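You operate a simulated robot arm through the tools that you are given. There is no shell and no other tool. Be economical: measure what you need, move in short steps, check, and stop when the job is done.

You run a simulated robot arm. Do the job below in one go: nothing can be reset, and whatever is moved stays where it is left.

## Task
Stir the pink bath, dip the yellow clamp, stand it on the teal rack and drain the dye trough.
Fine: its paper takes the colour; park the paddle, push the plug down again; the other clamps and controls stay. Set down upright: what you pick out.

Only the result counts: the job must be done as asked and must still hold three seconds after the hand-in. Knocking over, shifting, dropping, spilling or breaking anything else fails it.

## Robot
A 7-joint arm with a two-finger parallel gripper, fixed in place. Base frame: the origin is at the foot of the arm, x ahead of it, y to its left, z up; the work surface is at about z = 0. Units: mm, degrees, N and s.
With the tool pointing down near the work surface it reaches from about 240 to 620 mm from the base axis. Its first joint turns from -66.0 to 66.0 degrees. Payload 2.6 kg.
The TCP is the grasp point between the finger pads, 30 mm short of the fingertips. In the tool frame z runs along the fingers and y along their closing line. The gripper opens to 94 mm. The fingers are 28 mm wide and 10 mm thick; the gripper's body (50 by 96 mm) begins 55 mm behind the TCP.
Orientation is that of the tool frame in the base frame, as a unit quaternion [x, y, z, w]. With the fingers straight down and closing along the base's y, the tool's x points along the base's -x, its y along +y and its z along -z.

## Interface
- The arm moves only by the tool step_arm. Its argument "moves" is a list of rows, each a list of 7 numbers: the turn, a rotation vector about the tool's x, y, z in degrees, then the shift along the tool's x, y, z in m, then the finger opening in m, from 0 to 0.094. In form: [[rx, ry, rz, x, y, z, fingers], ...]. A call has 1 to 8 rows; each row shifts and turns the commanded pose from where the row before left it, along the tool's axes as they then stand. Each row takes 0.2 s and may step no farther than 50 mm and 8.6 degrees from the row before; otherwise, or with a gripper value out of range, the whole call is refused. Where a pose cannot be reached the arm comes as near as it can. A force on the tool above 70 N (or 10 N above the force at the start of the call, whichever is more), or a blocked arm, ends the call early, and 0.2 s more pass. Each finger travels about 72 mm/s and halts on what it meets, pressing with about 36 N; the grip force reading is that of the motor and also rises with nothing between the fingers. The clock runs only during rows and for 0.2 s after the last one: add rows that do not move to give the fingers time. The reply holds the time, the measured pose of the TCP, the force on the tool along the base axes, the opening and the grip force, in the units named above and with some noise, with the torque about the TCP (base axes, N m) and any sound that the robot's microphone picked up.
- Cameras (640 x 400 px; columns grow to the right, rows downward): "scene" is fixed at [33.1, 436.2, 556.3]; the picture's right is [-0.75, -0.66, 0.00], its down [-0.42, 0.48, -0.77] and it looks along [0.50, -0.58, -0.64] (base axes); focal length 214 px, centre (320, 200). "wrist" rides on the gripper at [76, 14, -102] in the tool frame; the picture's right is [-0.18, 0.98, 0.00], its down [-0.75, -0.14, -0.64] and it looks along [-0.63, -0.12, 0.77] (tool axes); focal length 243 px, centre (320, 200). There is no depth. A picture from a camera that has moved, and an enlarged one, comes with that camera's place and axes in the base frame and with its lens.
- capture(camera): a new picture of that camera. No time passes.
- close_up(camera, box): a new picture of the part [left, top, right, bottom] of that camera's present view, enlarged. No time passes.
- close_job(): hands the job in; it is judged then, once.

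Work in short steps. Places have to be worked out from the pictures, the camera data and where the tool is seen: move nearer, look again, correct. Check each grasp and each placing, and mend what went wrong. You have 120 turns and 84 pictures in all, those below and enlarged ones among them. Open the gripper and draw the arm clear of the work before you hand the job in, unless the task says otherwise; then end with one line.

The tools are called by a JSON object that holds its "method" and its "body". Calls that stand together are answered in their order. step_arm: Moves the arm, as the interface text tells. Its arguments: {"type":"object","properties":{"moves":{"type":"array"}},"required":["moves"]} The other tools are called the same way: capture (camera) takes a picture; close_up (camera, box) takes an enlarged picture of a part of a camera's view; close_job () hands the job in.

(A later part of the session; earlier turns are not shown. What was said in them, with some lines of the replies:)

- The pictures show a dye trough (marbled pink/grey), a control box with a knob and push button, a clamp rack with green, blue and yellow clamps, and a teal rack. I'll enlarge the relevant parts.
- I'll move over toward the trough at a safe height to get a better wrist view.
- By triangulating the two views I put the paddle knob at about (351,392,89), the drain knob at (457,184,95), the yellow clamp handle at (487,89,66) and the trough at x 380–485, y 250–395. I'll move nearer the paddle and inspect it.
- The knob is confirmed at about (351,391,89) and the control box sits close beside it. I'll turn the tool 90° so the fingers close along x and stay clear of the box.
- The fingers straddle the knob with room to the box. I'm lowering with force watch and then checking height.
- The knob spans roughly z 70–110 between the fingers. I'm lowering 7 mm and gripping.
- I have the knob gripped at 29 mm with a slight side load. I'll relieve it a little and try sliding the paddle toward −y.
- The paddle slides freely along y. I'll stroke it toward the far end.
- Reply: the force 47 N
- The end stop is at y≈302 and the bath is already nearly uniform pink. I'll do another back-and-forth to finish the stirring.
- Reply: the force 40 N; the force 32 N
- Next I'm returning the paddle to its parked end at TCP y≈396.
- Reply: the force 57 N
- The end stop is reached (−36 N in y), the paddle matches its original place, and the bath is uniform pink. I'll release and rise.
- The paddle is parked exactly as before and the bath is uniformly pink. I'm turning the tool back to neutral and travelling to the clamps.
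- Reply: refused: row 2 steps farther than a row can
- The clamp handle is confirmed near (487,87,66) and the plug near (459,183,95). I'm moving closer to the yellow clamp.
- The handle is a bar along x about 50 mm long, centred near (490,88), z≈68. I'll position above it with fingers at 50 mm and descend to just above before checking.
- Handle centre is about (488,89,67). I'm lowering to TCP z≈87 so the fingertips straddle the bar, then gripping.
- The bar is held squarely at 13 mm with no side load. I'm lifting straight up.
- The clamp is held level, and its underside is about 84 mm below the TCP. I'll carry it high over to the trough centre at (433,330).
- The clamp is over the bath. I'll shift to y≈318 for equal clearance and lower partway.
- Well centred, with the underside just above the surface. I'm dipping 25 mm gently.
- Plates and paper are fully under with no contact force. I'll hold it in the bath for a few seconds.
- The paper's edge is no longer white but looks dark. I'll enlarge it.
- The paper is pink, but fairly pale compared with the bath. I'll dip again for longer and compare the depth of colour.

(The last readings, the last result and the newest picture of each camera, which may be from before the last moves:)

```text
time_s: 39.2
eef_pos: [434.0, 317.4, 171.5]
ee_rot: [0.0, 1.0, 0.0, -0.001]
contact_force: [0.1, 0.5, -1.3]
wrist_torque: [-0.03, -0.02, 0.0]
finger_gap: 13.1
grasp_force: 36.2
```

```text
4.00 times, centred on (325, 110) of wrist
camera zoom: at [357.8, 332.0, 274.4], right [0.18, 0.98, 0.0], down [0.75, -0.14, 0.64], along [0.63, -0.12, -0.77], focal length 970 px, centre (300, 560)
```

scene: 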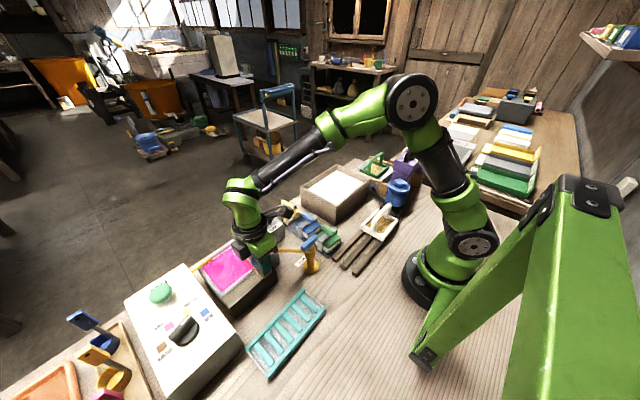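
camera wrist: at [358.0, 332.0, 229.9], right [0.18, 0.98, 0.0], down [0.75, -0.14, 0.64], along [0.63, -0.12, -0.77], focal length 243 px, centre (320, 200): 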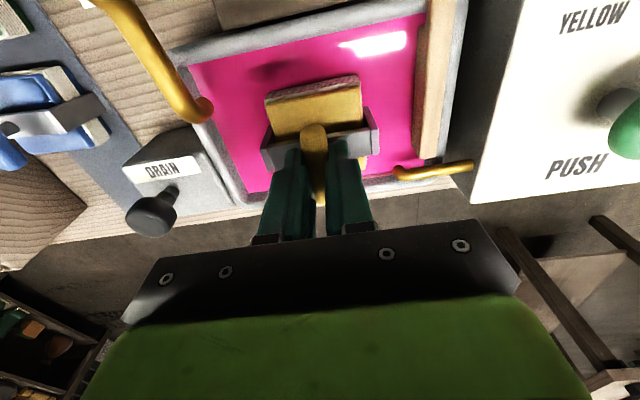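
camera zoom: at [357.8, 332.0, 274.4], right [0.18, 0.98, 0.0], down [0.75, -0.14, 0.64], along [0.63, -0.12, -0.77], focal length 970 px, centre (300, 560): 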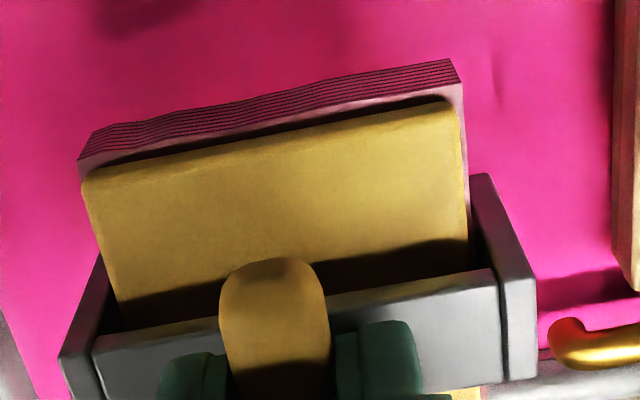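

The colour deepened only slightly. I'll do one more long dip to be sure it is fully soaked.

{"method": "step_arm", "body": {"moves": [[0, 0, 0, 0, 0, 0.03, 0.002], [0, 0, 0, 0, 0, 0.025, 0.002], [0, 0, 0, 0, 0, 0.018, 0.002], [0, 0, 0, 0, 0, 0, 0.002], [0, 0, 0, 0, 0, 0, 0.002], [0, 0, 0, 0, 0, 0, 0.002], [0, 0, 0, 0, 0, 0, 0.002], [0, 0, 0, 0, 0, 0, 0.002]]}}

{"method": "step_arm", "body": {"moves": [[0, 0, 0, 0, 0, 0, 0.002], [0, 0, 0, 0, 0, 0, 0.002], [0, 0, 0, 0, 0, 0, 0.002], [0, 0, 0, 0, 0, 0, 0.002], [0, 0, 0, 0, 0, 0, 0.002], [0, 0, 0, 0, 0, 0, 0.002], [0, 0, 0, 0, 0, 0, 0.002], [0, 0, 0, 0, 0, 0, 0.002]]}}

{"method": "step_arm", "body": {"moves": [[0, 0, 0, 0, 0, 0, 0.002], [0, 0, 0, 0, 0, 0, 0.002], [0, 0, 0, 0, 0, 0, 0.002], [0, 0, 0, 0, 0, 0, 0.002], [0, 0, 0, 0, 0, 0, 0.002], [0, 0, 0, 0, 0, 0, 0.002], [0, 0, 0, 0, 0, 0, 0.002], [0, 0, 0, 0, 0, 0, 0.002]]}}

{"method": "step_arm", "body": {"moves": [[0, 0, 0, 0, 0, 0, 0.002], [0, 0, 0, 0, 0, 0, 0.002], [0, 0, 0, 0, 0, 0, 0.002], [0, 0, 0, 0, 0, 0, 0.002], [0, 0, 0, 0, 0, 0, 0.002], [0, 0, 0, 0, 0, 0, 0.002], [0, 0, 0, 0, 0, 0, 0.002], [0, 0, 0, 0, 0, 0, 0.002]]}}

{"method": "step_arm", "body": {"moves": [[0, 0, 0, 0, 0, -0.01, 0.002], [0, 0, 0, 0, 0, -0.015, 0.002], [0, 0, 0, 0, 0, -0.02, 0.002], [0, 0, 0, 0, 0, -0.028, 0.002]]}}

{"method": "close_up", "body": {"camera": "wrist", "box": [250, 60, 400, 160]}}

```text
time_s: 41.0
eef_pos: [435.4, 319.1, 98.8]
ee_rot: [0.0, 1.0, 0.0, 0.0]
contact_force: [0.4, 0.6, -2.0]
wrist_torque: [-0.01, 0.03, 0.02]
finger_gap: 13.3
grasp_force: 36.1
```

```text
time_s: 42.8
eef_pos: [436.2, 317.7, 98.7]
ee_rot: [-0.001, 1.0, -0.001, -0.001]
contact_force: [-0.3, 0.4, -0.8]
wrist_torque: [0.02, -0.03, -0.01]
finger_gap: 13.2
grasp_force: 35.7
```

```text
time_s: 44.6
eef_pos: [435.6, 318.5, 98.3]
ee_rot: [0.0, 1.0, 0.0, 0.0]
contact_force: [-0.2, -0.5, -1.3]
wrist_torque: [-0.02, 0.0, 0.0]
finger_gap: 13.6
grasp_force: 36.1
```

```text
time_s: 46.4
eef_pos: [435.5, 318.6, 99.9]
ee_rot: [0.0, 1.0, 0.0, 0.0]
contact_force: [-0.5, -0.5, -1.0]
wrist_torque: [-0.01, 0.01, -0.02]
finger_gap: 13.0
grasp_force: 35.9
```

```text
time_s: 47.4
eef_pos: [433.7, 318.9, 172.0]
ee_rot: [0.0, 1.0, 0.0, 0.0]
contact_force: [-0.6, -0.8, -1.1]
wrist_torque: [-0.03, -0.01, -0.04]
finger_gap: 13.2
grasp_force: 35.7
```

```text
4.00 times, centred on (325, 110) of wrist
camera zoom: at [357.9, 332.4, 274.2], right [0.18, 0.98, 0.0], down [0.75, -0.14, 0.64], along [0.63, -0.12, -0.77], focal length 970 px, centre (300, 560)
```

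zoom: 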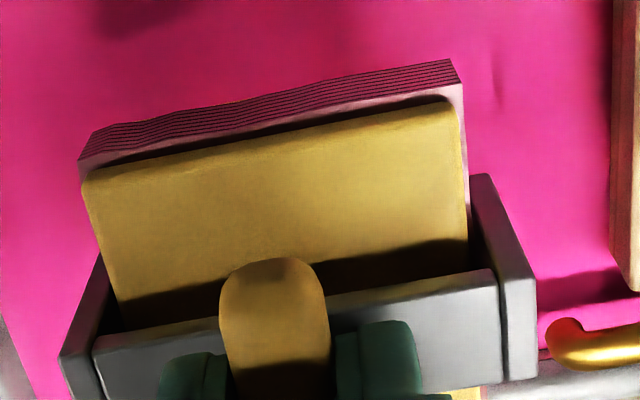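

The colour has settled at an even pink, so the dip is done. The rack spans about x 172–243, y 252–428, rungs along x. I'll raise and carry the clamp over it.

{"method": "step_arm", "body": {"moves": [[0, 0, 0, 0, 0, -0.03, 0.002], [0, 0, 0, 0, 0, -0.03, 0.002], [0, 0, 0, 0.035, 0, 0, 0.002], [0, 0, 0, 0.04, 0, 0, 0.002], [0, 0, 0, 0.04, 0, 0, 0.002], [0, 0, 0, 0.04, 0.005, 0, 0.002], [0, 0, 0, 0.04, 0.006, 0, 0.002], [0, 0, 0, 0.032, 0, 0, 0.002]]}}

{"method": "capture", "body": {"camera": "wrist"}}

{"method": "capture", "body": {"camera": "scene"}}

```text
time_s: 49.2
eef_pos: [207.0, 330.2, 230.7]
ee_rot: [0.001, 1.0, 0.0, 0.0]
contact_force: [-0.3, -1.0, -1.2]
wrist_torque: [0.0, 0.01, 0.0]
finger_gap: 13.2
grasp_force: 36.1
```

```text
41 pictures are left
camera wrist: at [130.3, 343.7, 333.7], right [0.19, 0.98, 0.0], down [0.75, -0.14, 0.64], along [0.63, -0.12, -0.77], focal length 243 px, centre (320, 200)
```

wrist: 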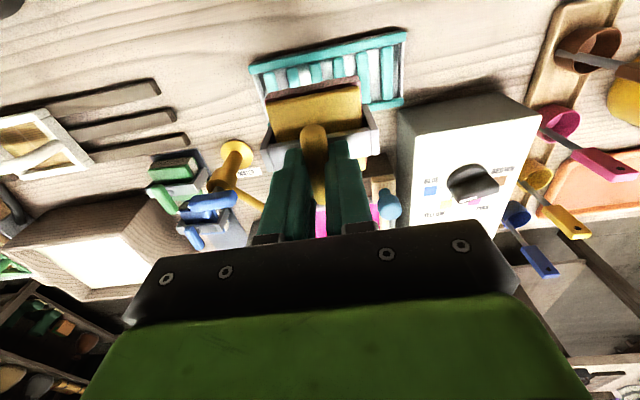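

```text
40 pictures are left
```

scene: 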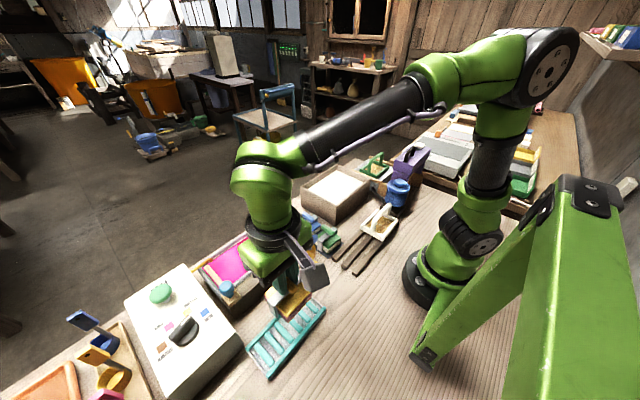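

The rack is centred near (212,340). I'll shift over it, lower partway, and look at the rungs.

{"method": "step_arm", "body": {"moves": [[0, 0, 0, -0.005, 0.01, 0.03, 0.002], [0, 0, 0, 0, 0, 0.035, 0.002], [0, 0, 0, 0, 0, 0.025, 0.002]]}}

{"method": "capture", "body": {"camera": "wrist"}}

{"method": "close_up", "body": {"camera": "scene", "box": [230, 260, 350, 380]}}

```text
time_s: 50.0
eef_pos: [212.8, 340.6, 141.1]
ee_rot: [0.001, 1.0, 0.0, 0.0]
contact_force: [0.4, -0.5, -0.5]
wrist_torque: [0.0, 0.01, -0.03]
finger_gap: 13.2
grasp_force: 36.4
```

```text
39 pictures are left
camera wrist: at [136.6, 353.3, 242.9], right [0.19, 0.98, 0.0], down [0.75, -0.14, 0.64], along [0.63, -0.12, -0.77], focal length 243 px, centre (320, 200)
```

wrist: 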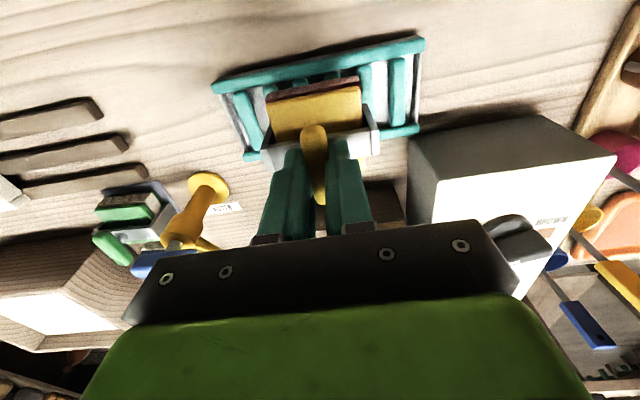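

```text
3.33 times, centred on (290, 320) of scene
camera zoom: at [33.1, 436.2, 556.3], right [-0.75, -0.66, 0.0], down [-0.42, 0.48, -0.77], along [0.5, -0.58, -0.64], focal length 715 px, centre (420, -200)
```

zoom: 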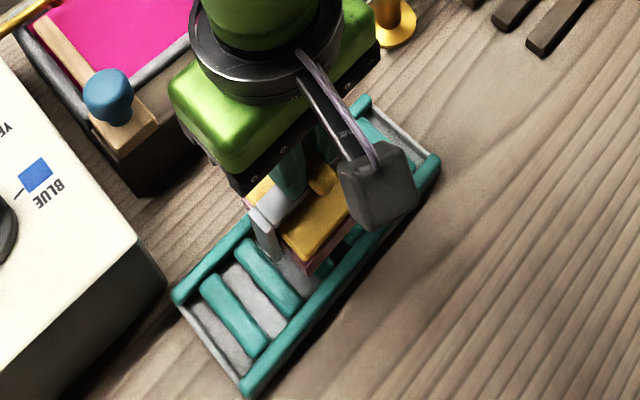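

The rails look slightly higher than the rungs and the fit between them may be tight. I'll enlarge to measure it.

{"method": "close_up", "body": {"camera": "wrist", "box": [200, 20, 440, 180]}}

{"method": "close_up", "body": {"camera": "scene", "box": [240, 310, 318, 384]}}

```text
2.50 times, centred on (320, 100) of wrist
camera zoom: at [136.6, 353.3, 242.9], right [0.19, 0.98, 0.0], down [0.75, -0.14, 0.64], along [0.63, -0.12, -0.77], focal length 606 px, centre (320, 450)
```

zoom: 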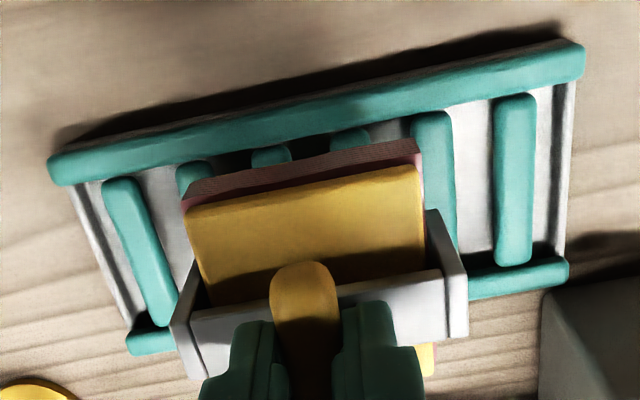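

```text
5.41 times, centred on (279, 347) of scene
camera zoom: at [33.1, 436.2, 556.3], right [-0.75, -0.66, 0.0], down [-0.42, 0.48, -0.77], along [0.5, -0.58, -0.64], focal length 1159 px, centre (542, -595)
```

zoom: 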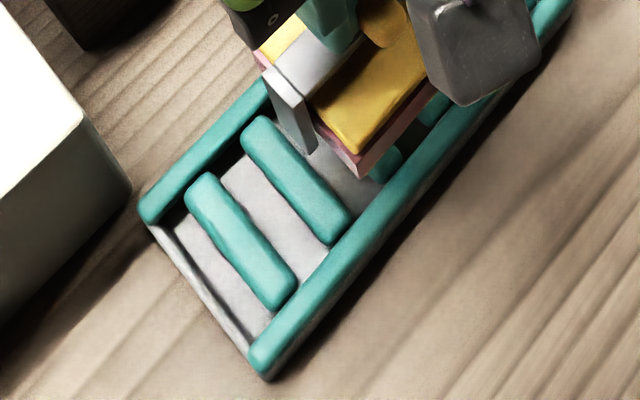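

The clamp is centred over the rack (its plates span roughly TCP ±30 in x). I'm lowering in small steps, watching for first contact expected near TCP z≈108.

{"method": "step_arm", "body": {"moves": [[0, 0, 0, 0.001, 0, 0.012, 0.002], [0, 0, 0, 0, 0, 0.01, 0.002], [0, 0, 0, 0, 0, 0.003, 0.002]]}}

{"method": "close_up", "body": {"camera": "wrist", "box": [200, 20, 440, 180]}}

{"method": "close_up", "body": {"camera": "scene", "box": [250, 280, 318, 344]}}

```text
time_s: 50.8
eef_pos: [210.9, 339.2, 115.7]
ee_rot: [0.001, 1.0, 0.0, 0.0]
contact_force: [1.5, -0.2, -1.3]
wrist_torque: [-0.04, 0.03, 0.01]
finger_gap: 13.1
grasp_force: 36.6
```

```text
2.50 times, centred on (320, 100) of wrist
camera zoom: at [135.2, 353.1, 218.3], right [0.19, 0.98, 0.0], down [0.75, -0.14, 0.64], along [0.63, -0.12, -0.77], focal length 606 px, centre (320, 450)
```

zoom: 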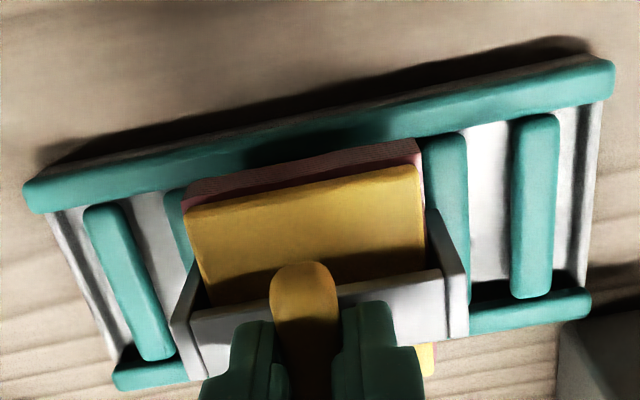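

```text
6.25 times, centred on (284, 312) of scene
camera zoom: at [33.1, 436.2, 556.3], right [-0.75, -0.66, 0.0], down [-0.42, 0.48, -0.77], along [0.5, -0.58, -0.64], focal length 1340 px, centre (545, -500)
```

zoom: 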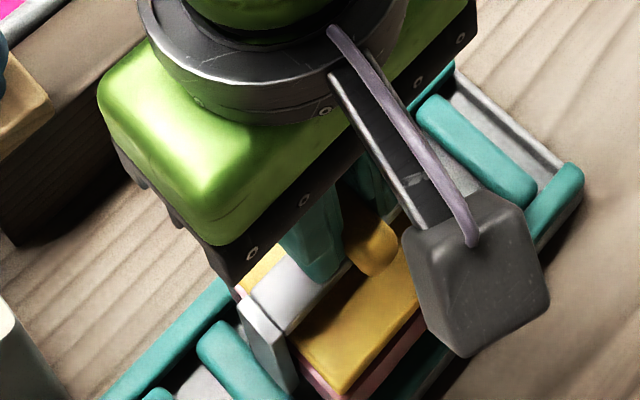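

The rungs look about as high as the rails. I'll continue in 2 mm steps until contact is felt.

{"method": "step_arm", "body": {"moves": [[0, 0, 0, 0, 0, 0.002, 0.002], [0, 0, 0, 0, 0, 0.002, 0.002], [0, 0, 0, 0, 0, 0.001, 0.002]]}}

{"method": "step_arm", "body": {"moves": [[0, 0, 0, 0, 0, 0.0015, 0.002], [0, 0, 0, 0, 0, 0.0015, 0.002]]}}

```text
time_s: 51.6
eef_pos: [210.9, 339.9, 110.5]
ee_rot: [0.0, 1.0, 0.0, -0.001]
contact_force: [0.5, 0.2, -1.6]
wrist_torque: [0.01, 0.02, 0.01]
finger_gap: 13.1
grasp_force: 36.1
```

```text
time_s: 52.2
eef_pos: [212.1, 338.5, 108.2]
ee_rot: [0.0, 1.0, 0.0, 0.0]
contact_force: [-0.4, -0.3, -0.8]
wrist_torque: [0.01, -0.01, 0.0]
finger_gap: 13.5
grasp_force: 35.7
```

{"method": "close_up", "body": {"camera": "wrist", "box": [200, 20, 440, 180]}}

{"method": "step_arm", "body": {"moves": [[0, 0, 0, 0, 0, 0.0015, 0.002], [0, 0, 0, 0, 0, 0.0015, 0.002]]}}

{"method": "step_arm", "body": {"moves": [[0, 0, 0, 0, 0, 0.0015, 0.002], [0, 0, 0, 0, 0, 0.0015, 0.002]]}}

```text
2.50 times, centred on (320, 100) of wrist
camera zoom: at [135.2, 353.4, 210.7], right [0.18, 0.98, 0.0], down [0.75, -0.14, 0.64], along [0.63, -0.12, -0.77], focal length 606 px, centre (320, 450)
```

zoom: 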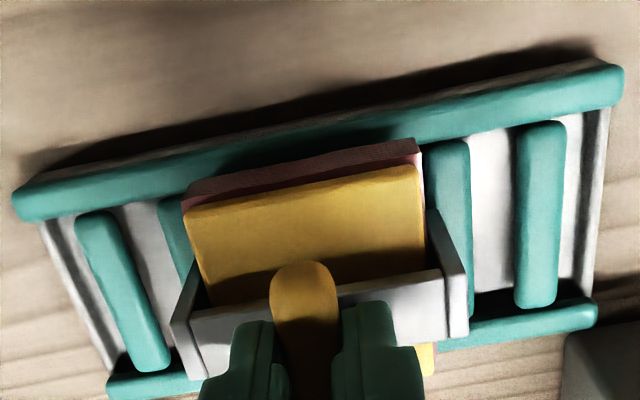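

```text
time_s: 52.8
eef_pos: [211.8, 339.4, 104.9]
ee_rot: [0.0, 1.0, 0.001, 0.0]
contact_force: [-2.2, -2.9, 8.7]
wrist_torque: [-0.12, 0.0, -0.02]
finger_gap: 13.3
grasp_force: 35.9
```

```text
time_s: 53.4
eef_pos: [212.1, 340.7, 103.9]
ee_rot: [0.002, 1.0, 0.002, 0.002]
contact_force: [-4.0, -9.0, 33.6]
wrist_torque: [-0.18, 0.05, -0.06]
finger_gap: 13.6
grasp_force: 35.8
```

Contact came at about z≈105 with 34 N now. I'll back off 2 mm to relieve it and check how it sits.

{"method": "step_arm", "body": {"moves": [[0, 0, 0, 0, 0, -0.002, 0.002], [0, 0, 0, 0, 0, 0, 0.002]]}}

{"method": "close_up", "body": {"camera": "wrist", "box": [200, 20, 440, 180]}}

{"method": "close_up", "body": {"camera": "scene", "box": [250, 280, 318, 344]}}

```text
time_s: 54.0
eef_pos: [212.3, 340.1, 104.4]
ee_rot: [-0.001, 1.0, 0.0, 0.0]
contact_force: [2.4, 2.3, 8.7]
wrist_torque: [0.13, -0.47, 0.06]
finger_gap: 13.0
grasp_force: 35.5
```

```text
2.50 times, centred on (320, 100) of wrist
camera zoom: at [135.2, 353.3, 206.2], right [0.18, 0.98, 0.0], down [0.75, -0.14, 0.64], along [0.63, -0.12, -0.77], focal length 606 px, centre (320, 450)
```

zoom: 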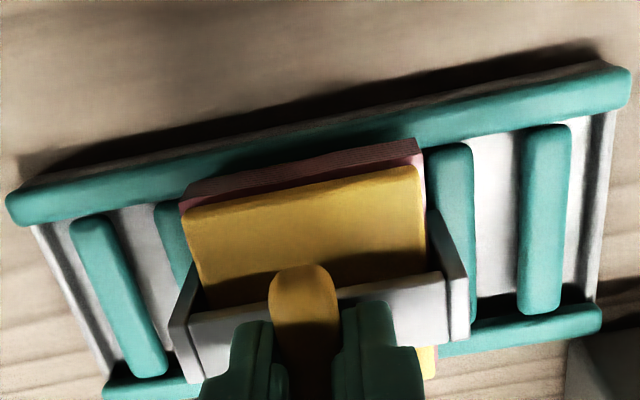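

```text
6.25 times, centred on (284, 312) of scene
camera zoom: at [33.1, 436.2, 556.4], right [-0.75, -0.66, 0.0], down [-0.42, 0.48, -0.77], along [0.5, -0.58, -0.64], focal length 1340 px, centre (545, -500)
```

zoom: 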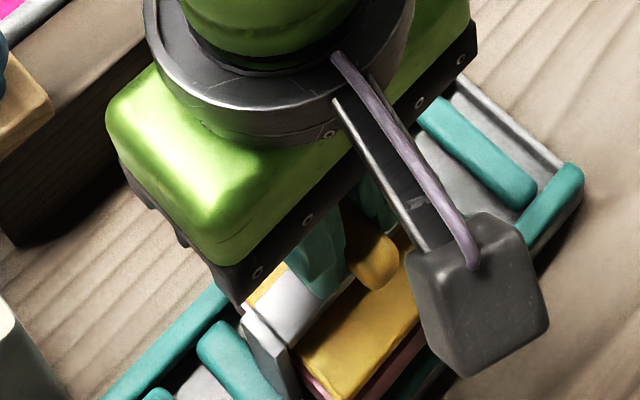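

It sits level and at rest. I'll open the fingers slowly and look before retreating.

{"method": "step_arm", "body": {"moves": [[0, 0, 0, 0, 0, 0, 0.016], [0, 0, 0, 0, 0, 0, 0.025], [0, 0, 0, 0, 0, 0, 0.04], [0, 0, 0, 0, 0, 0, 0.05], [0, 0, 0, 0, 0, -0.01, 0.05], [0, 0, 0, 0, 0, -0.02, 0.05], [0, 0, 0, 0, 0, -0.03, 0.05], [0, 0, 0, 0, 0, -0.04, 0.05]]}}

{"method": "capture", "body": {"camera": "wrist"}}

{"method": "close_up", "body": {"camera": "scene", "box": [236, 280, 332, 384]}}

```text
time_s: 55.8
eef_pos: [211.6, 338.7, 204.9]
ee_rot: [0.0, 1.0, 0.0, 0.0]
contact_force: [0.0, 0.5, -0.1]
wrist_torque: [0.0, -0.02, 0.0]
finger_gap: 50.0
grasp_force: 0.0
```

```text
30 pictures are left
camera wrist: at [135.3, 353.0, 307.0], right [0.18, 0.98, 0.0], down [0.75, -0.14, 0.64], along [0.63, -0.12, -0.77], focal length 243 px, centre (320, 200)
```

wrist: 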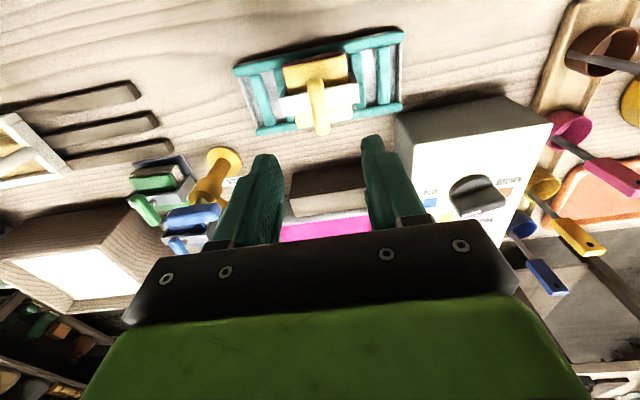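

```text
3.85 times, centred on (284, 332) of scene
camera zoom: at [33.1, 436.2, 556.3], right [-0.75, -0.66, 0.0], down [-0.42, 0.48, -0.77], along [0.5, -0.58, -0.64], focal length 825 px, centre (458, -308)
```

zoom: 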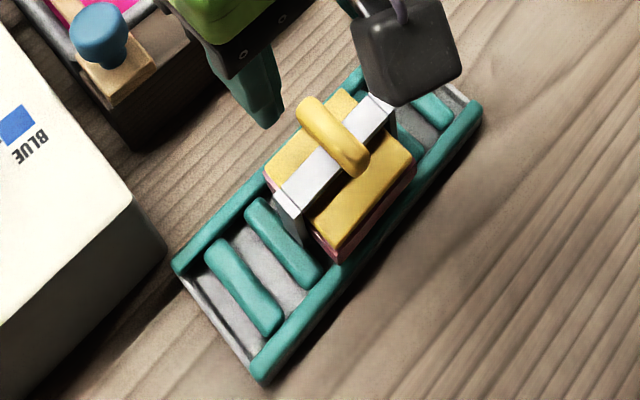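

The yellow clamp stands upright on the rack. Now for the drain plug: I'm rising and travelling to it.

{"method": "step_arm", "body": {"moves": [[0, 0, 0, 0, 0, -0.04, 0.06], [0, 0, 0, -0.035, -0.026, 0, 0.06], [0, 0, 0, -0.035, -0.026, 0, 0.06], [0, 0, 0, -0.035, -0.026, 0, 0.06], [0, 0, 0, -0.035, -0.026, 0, 0.06], [0, 0, 0, -0.035, -0.026, 0, 0.06], [0, 0, 0, -0.035, -0.026, 0.02, 0.06], [0, 0, 0, 0, 0, 0.04, 0.06]]}}

{"method": "capture", "body": {"camera": "wrist"}}

{"method": "close_up", "body": {"camera": "scene", "box": [210, 175, 330, 255]}}

```text
time_s: 57.6
eef_pos: [420.8, 181.5, 183.2]
ee_rot: [0.0, 1.0, 0.001, 0.0]
contact_force: [-0.3, -0.1, -0.1]
wrist_torque: [-0.01, 0.01, 0.02]
finger_gap: 60.0
grasp_force: 0.0
```

```text
28 pictures are left
camera wrist: at [344.0, 196.2, 287.1], right [0.18, 0.98, 0.0], down [0.75, -0.14, 0.64], along [0.63, -0.12, -0.77], focal length 243 px, centre (320, 200)
```

wrist: 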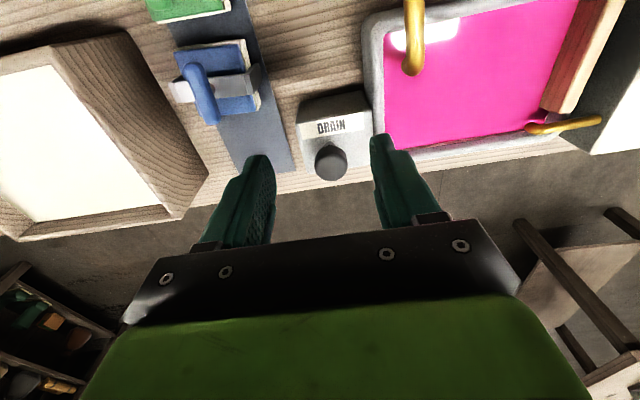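

```text
5.00 times, centred on (270, 215) of scene
camera zoom: at [33.1, 436.2, 556.3], right [-0.75, -0.66, 0.0], down [-0.42, 0.48, -0.77], along [0.5, -0.58, -0.64], focal length 1072 px, centre (570, 125)
```

zoom: 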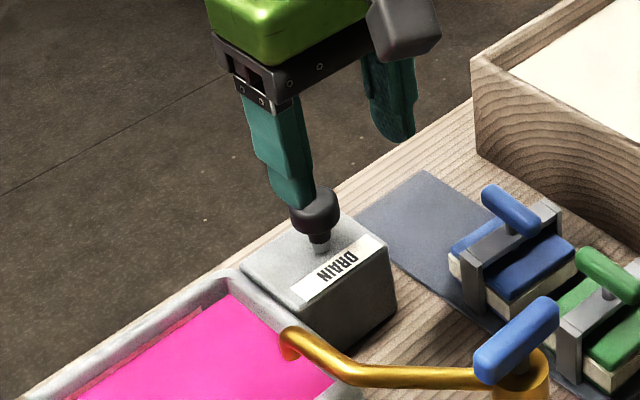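

The plug cap is at about (460,184), z≈94. I'm moving above and lowering around it.

{"method": "step_arm", "body": {"moves": [[0, 0, 0, -0.02, 0.001, 0, 0.06], [0, 0, 0, -0.019, 0.001, 0.01, 0.06], [0, 0, 0, 0, 0, 0.03, 0.06], [0, 0, 0, 0, 0, 0.027, 0.06]]}}

{"method": "close_up", "body": {"camera": "wrist", "box": [180, 60, 480, 260]}}

{"method": "close_up", "body": {"camera": "scene", "box": [210, 175, 330, 255]}}

```text
time_s: 58.6
eef_pos: [460.2, 184.7, 116.7]
ee_rot: [0.0, 1.0, 0.0, 0.0]
contact_force: [0.6, -1.2, -0.2]
wrist_torque: [0.01, 0.04, -0.01]
finger_gap: 60.0
grasp_force: 0.0
```

```text
2.00 times, centred on (330, 160) of wrist
camera zoom: at [384.8, 198.7, 219.5], right [0.18, 0.98, 0.0], down [0.75, -0.14, 0.64], along [0.63, -0.12, -0.77], focal length 485 px, centre (300, 280)
```

zoom: 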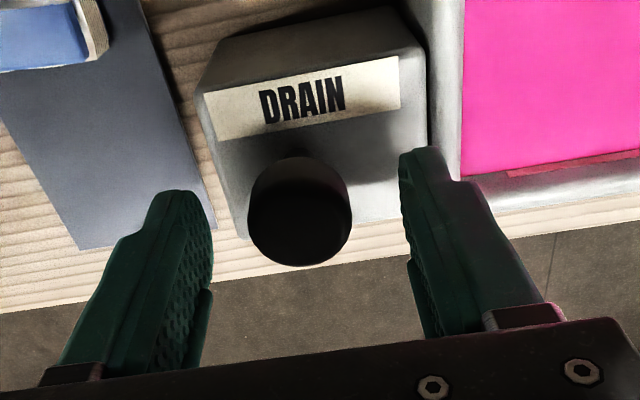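

```text
5.00 times, centred on (270, 215) of scene
camera zoom: at [33.1, 436.2, 556.3], right [-0.75, -0.66, 0.0], down [-0.42, 0.48, -0.77], along [0.5, -0.58, -0.64], focal length 1072 px, centre (570, 125)
```

zoom: 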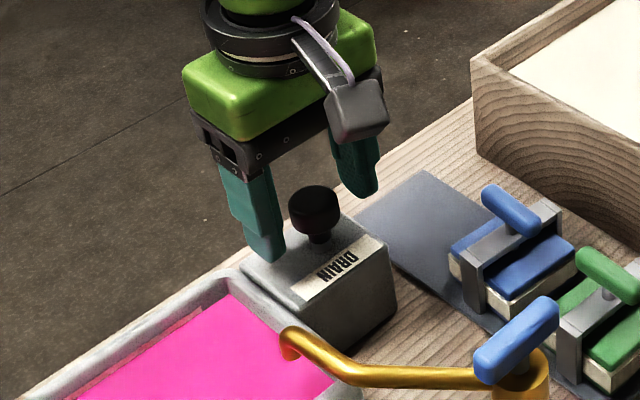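

The cap sits between the fingers. I'm lowering 7 mm and gripping.

{"method": "step_arm", "body": {"moves": [[0, 0, 0, -0.002, 0, 0.004, 0.06], [0, 0, 0, 0, 0, 0.003, 0.05], [0, 0, 0, 0, 0, 0, 0.03], [0, 0, 0, 0, 0, 0, 0.01], [0, 0, 0, 0, 0, 0, 0.01], [0, 0, 0, 0, 0, 0, 0.01]]}}

{"method": "close_up", "body": {"camera": "wrist", "box": [180, 60, 480, 260]}}

```text
time_s: 60.0
eef_pos: [461.7, 185.0, 110.2]
ee_rot: [0.0, 1.0, 0.001, 0.0]
contact_force: [0.5, -0.4, -1.0]
wrist_torque: [0.0, -0.03, -0.03]
finger_gap: 29.5
grasp_force: 44.8
```

```text
2.00 times, centred on (330, 160) of wrist
camera zoom: at [386.2, 198.9, 212.8], right [0.18, 0.98, 0.0], down [0.75, -0.14, 0.64], along [0.63, -0.12, -0.77], focal length 485 px, centre (300, 280)
```

zoom: 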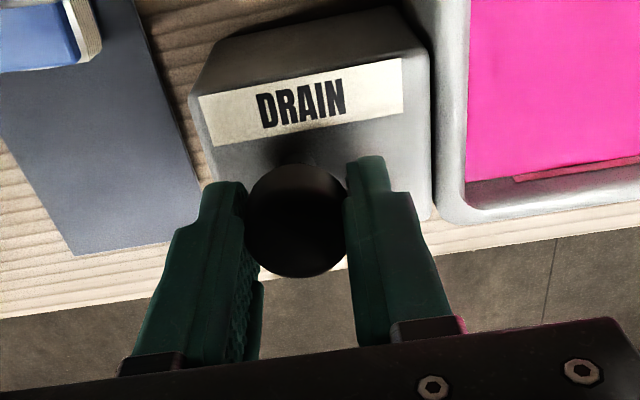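

The cap is gripped at 29.5 mm. I'm pulling the plug up in small steps while watching the force and bath.

{"method": "step_arm", "body": {"moves": [[0, 0, 0, 0, 0, -0.005, 0.01], [0, 0, 0, 0, 0, -0.005, 0.01], [0, 0, 0, 0, 0, -0.005, 0.01], [0, 0, 0, 0, 0, 0, 0.01]]}}

{"method": "close_up", "body": {"camera": "scene", "box": [180, 180, 330, 300]}}

```text
time_s: 61.0
eef_pos: [462.5, 184.4, 123.7]
ee_rot: [0.001, 1.0, 0.0, 0.0]
contact_force: [2.5, -2.8, -2.0]
wrist_torque: [-0.05, 0.53, 0.16]
finger_gap: 29.6
grasp_force: 45.1
```

```text
3.33 times, centred on (255, 240) of scene
camera zoom: at [33.1, 436.2, 556.3], right [-0.75, -0.66, 0.0], down [-0.42, 0.48, -0.77], along [0.5, -0.58, -0.64], focal length 715 px, centre (537, 67)
```

zoom: 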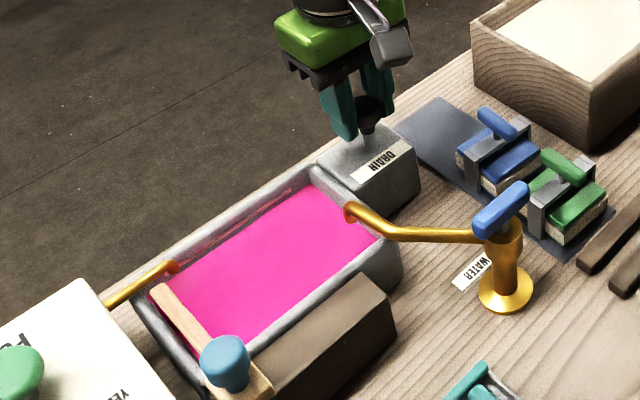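

The plug has come up 14 mm and the level seems to be starting to fall. I'll raise slightly more and wait.

{"method": "step_arm", "body": {"moves": [[0, 0, 0, 0, 0, -0.003, 0.01], [0, 0, 0, 0, 0, -0.003, 0.01], [0, 0, 0, 0, 0, 0, 0.01], [0, 0, 0, 0, 0, 0, 0.01], [0, 0, 0, 0, 0, 0, 0.01], [0, 0, 0, 0, 0, 0, 0.01], [0, 0, 0, 0, 0, 0, 0.01], [0, 0, 0, 0, 0, 0, 0.01]]}}

{"method": "step_arm", "body": {"moves": [[0, 0, 0, 0, 0, 0, 0.01], [0, 0, 0, 0, 0, 0, 0.01], [0, 0, 0, 0, 0, 0, 0.01], [0, 0, 0, 0, 0, 0, 0.01], [0, 0, 0, 0, 0, 0, 0.01], [0, 0, 0, 0, 0, 0, 0.01], [0, 0, 0, 0, 0, 0, 0.01], [0, 0, 0, 0, 0, 0, 0.01]]}}

{"method": "close_up", "body": {"camera": "scene", "box": [180, 180, 330, 300]}}

```text
time_s: 62.8
eef_pos: [462.7, 184.0, 130.9]
ee_rot: [0.001, 1.0, 0.0, 0.0]
contact_force: [-3.2, -9.2, 0.7]
wrist_torque: [-0.15, 0.0, -0.05]
finger_gap: 29.2
grasp_force: 44.7
```

```text
time_s: 64.6
eef_pos: [463.0, 185.6, 130.7]
ee_rot: [0.001, 1.0, -0.001, 0.0]
contact_force: [-2.5, -12.7, 0.3]
wrist_torque: [-0.24, 0.07, 0.04]
finger_gap: 29.2
grasp_force: 45.5
```

```text
3.33 times, centred on (255, 240) of scene
camera zoom: at [33.1, 436.2, 556.3], right [-0.75, -0.66, 0.0], down [-0.42, 0.48, -0.77], along [0.5, -0.58, -0.64], focal length 715 px, centre (537, 67)
```

zoom: 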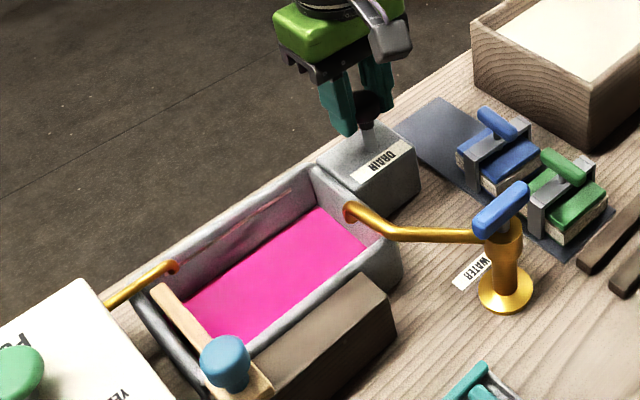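

The level is clearly falling. I'll hold the plug up until the trough is empty.

{"method": "step_arm", "body": {"moves": [[0, 0, 0, 0, 0, 0, 0.01], [0, 0, 0, 0, 0, 0, 0.01], [0, 0, 0, 0, 0, 0, 0.01], [0, 0, 0, 0, 0, 0, 0.01], [0, 0, 0, 0, 0, 0, 0.01], [0, 0, 0, 0, 0, 0, 0.01], [0, 0, 0, 0, 0, 0, 0.01], [0, 0, 0, 0, 0, 0, 0.01]]}}

{"method": "step_arm", "body": {"moves": [[0, 0, 0, 0, 0, 0, 0.01], [0, 0, 0, 0, 0, 0, 0.01], [0, 0, 0, 0, 0, 0, 0.01], [0, 0, 0, 0, 0, 0, 0.01], [0, 0, 0, 0, 0, 0, 0.01], [0, 0, 0, 0, 0, 0, 0.01], [0, 0, 0, 0, 0, 0, 0.01], [0, 0, 0, 0, 0, 0, 0.01]]}}

{"method": "close_up", "body": {"camera": "scene", "box": [180, 180, 330, 300]}}

```text
time_s: 66.4
eef_pos: [462.6, 185.3, 130.8]
ee_rot: [0.001, 1.0, 0.0, -0.001]
contact_force: [-3.2, -14.3, -1.4]
wrist_torque: [-0.25, 0.09, 0.02]
finger_gap: 29.4
grasp_force: 44.6
```

```text
time_s: 68.2
eef_pos: [463.3, 185.1, 130.5]
ee_rot: [0.0, 1.0, 0.0, 0.0]
contact_force: [-2.2, -15.7, -1.5]
wrist_torque: [-0.28, 0.1, 0.06]
finger_gap: 29.3
grasp_force: 45.0
```

```text
3.33 times, centred on (255, 240) of scene
camera zoom: at [33.1, 436.2, 556.3], right [-0.75, -0.66, 0.0], down [-0.42, 0.48, -0.77], along [0.5, -0.58, -0.64], focal length 715 px, centre (537, 67)
```

zoom: 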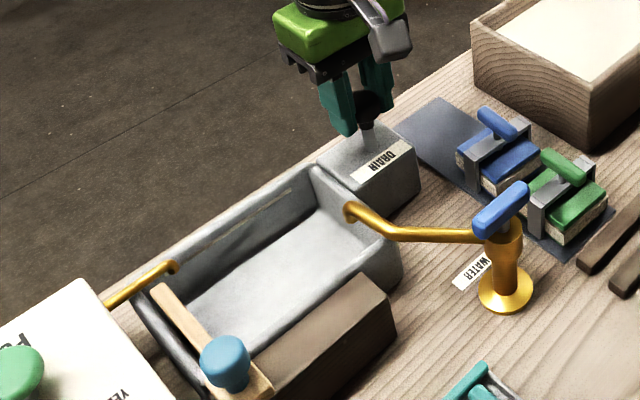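

The trough is empty. I'll wait another moment, then push the plug back down to its original height and feel for the seat.

{"method": "step_arm", "body": {"moves": [[0, 0, 0, 0, 0, 0, 0.01], [0, 0, 0, 0, 0, 0, 0.01], [0, 0, 0, 0, 0, 0, 0.01], [0, 0, 0, 0, 0, 0, 0.01], [0, 0, 0, 0, 0, 0.006, 0.01], [0, 0, 0, 0, 0, 0.006, 0.01], [0, 0, 0, 0, 0, 0.006, 0.01]]}}

{"method": "step_arm", "body": {"moves": [[0, 0, 0, 0, 0, 0.002, 0.01], [0, 0, 0, 0, 0, 0.002, 0.01], [0, 0, 0, 0, 0, 0.001, 0.01]]}}

```text
time_s: 69.8
eef_pos: [463.4, 184.8, 112.4]
ee_rot: [0.0, 1.0, 0.0, 0.0]
contact_force: [-1.5, -16.4, 0.7]
wrist_torque: [-0.21, 0.31, 0.03]
finger_gap: 29.3
grasp_force: 45.1
```

```text
time_s: 70.6
eef_pos: [463.1, 185.1, 109.2]
ee_rot: [0.002, 1.0, 0.0, 0.001]
contact_force: [-15.4, -23.1, 27.4]
wrist_torque: [-0.57, 0.9, 0.17]
finger_gap: 29.6
grasp_force: 45.3
```

The plug is seated firmly (27 N). I'm releasing, rising and checking everything.

{"method": "step_arm", "body": {"moves": [[0, 0, 0, 0, 0, 0, 0.035], [0, 0, 0, 0, 0, 0, 0.05], [0, 0, 0, 0, 0, 0, 0.06], [0, 0, 0, 0, 0, -0.02, 0.06], [0, 0, 0, 0, 0, -0.04, 0.06], [0, 0, 0, 0.03, 0, -0.04, 0.06], [0, 0, 0, 0.03, 0, -0.03, 0.06], [0, 0, 0, 0.04, 0, 0, 0.06]]}}

{"method": "close_up", "body": {"camera": "scene", "box": [180, 180, 330, 300]}}

{"method": "capture", "body": {"camera": "wrist"}}

{"method": "capture", "body": {"camera": "scene"}}

```text
time_s: 72.4
eef_pos: [362.4, 185.9, 236.7]
ee_rot: [0.0, 1.0, 0.0, 0.0]
contact_force: [0.1, -0.5, -0.2]
wrist_torque: [-0.01, -0.01, 0.02]
finger_gap: 60.1
grasp_force: 0.1
```

```text
3.33 times, centred on (255, 240) of scene
camera zoom: at [33.1, 436.2, 556.3], right [-0.75, -0.66, 0.0], down [-0.42, 0.48, -0.77], along [0.5, -0.58, -0.64], focal length 715 px, centre (537, 67)
```

zoom: 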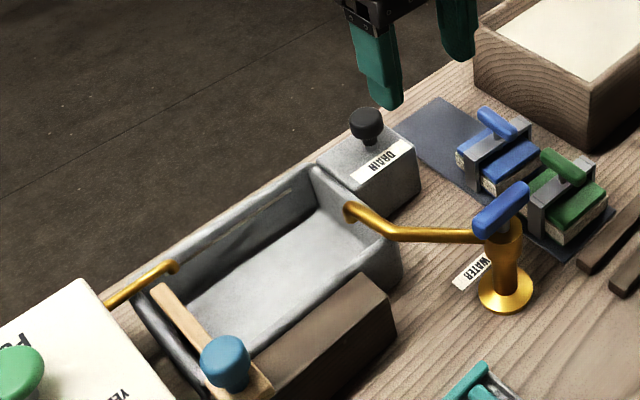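

```text
19 pictures are left
camera wrist: at [286.3, 200.5, 339.5], right [0.18, 0.98, 0.0], down [0.75, -0.14, 0.64], along [0.63, -0.12, -0.77], focal length 243 px, centre (320, 200)
```

wrist: 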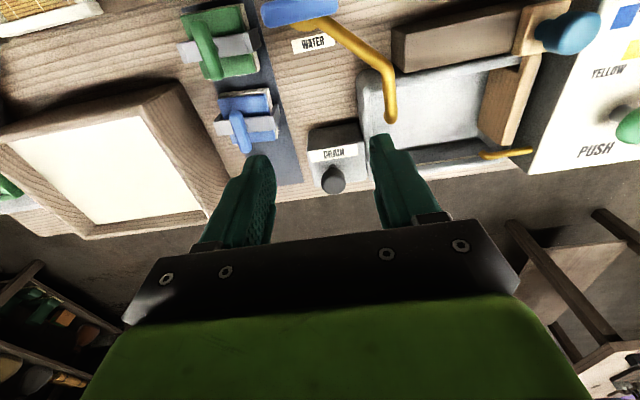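

```text
18 pictures are left
```

scene: 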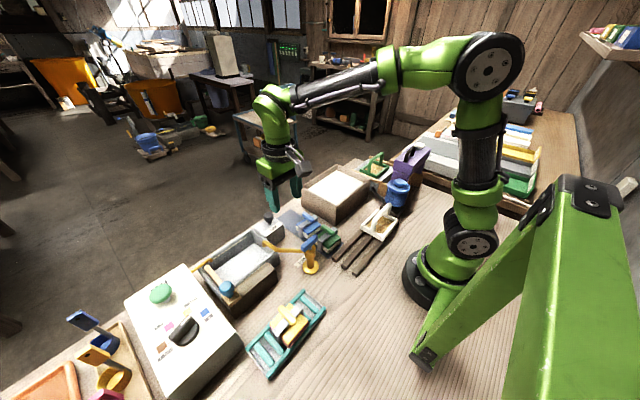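

The trough is empty, the plug is down where it was, and the paddle is parked. Last I'll check the clamp on the rack.

{"method": "close_up", "body": {"camera": "scene", "box": [245, 285, 330, 380]}}

```text
4.21 times, centred on (288, 332) of scene
camera zoom: at [33.1, 436.2, 556.3], right [-0.75, -0.66, 0.0], down [-0.42, 0.48, -0.77], along [0.5, -0.58, -0.64], focal length 903 px, centre (457, -358)
```

zoom: 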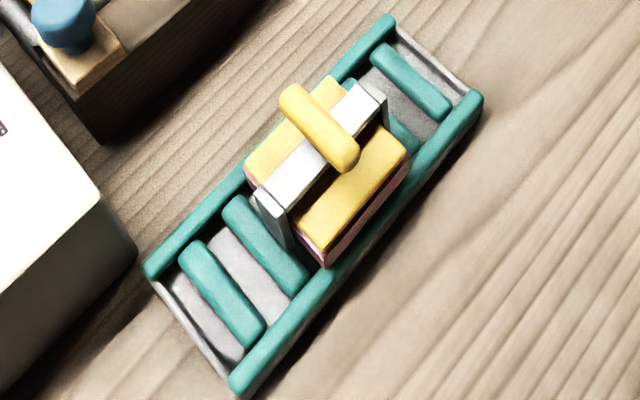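

The clamp stands upright and centred on the rack with pink paper. The gripper is open and clear, so I'm handing in.

{"method": "close_job", "body": {}}

```text
The job is handed in.
```

I stirred the pink bath and parked the paddle, dipped the yellow clamp until its paper turned pink, stood it upright on the teal rack, drained the trough, and pushed the plug back down; the job is handed in.
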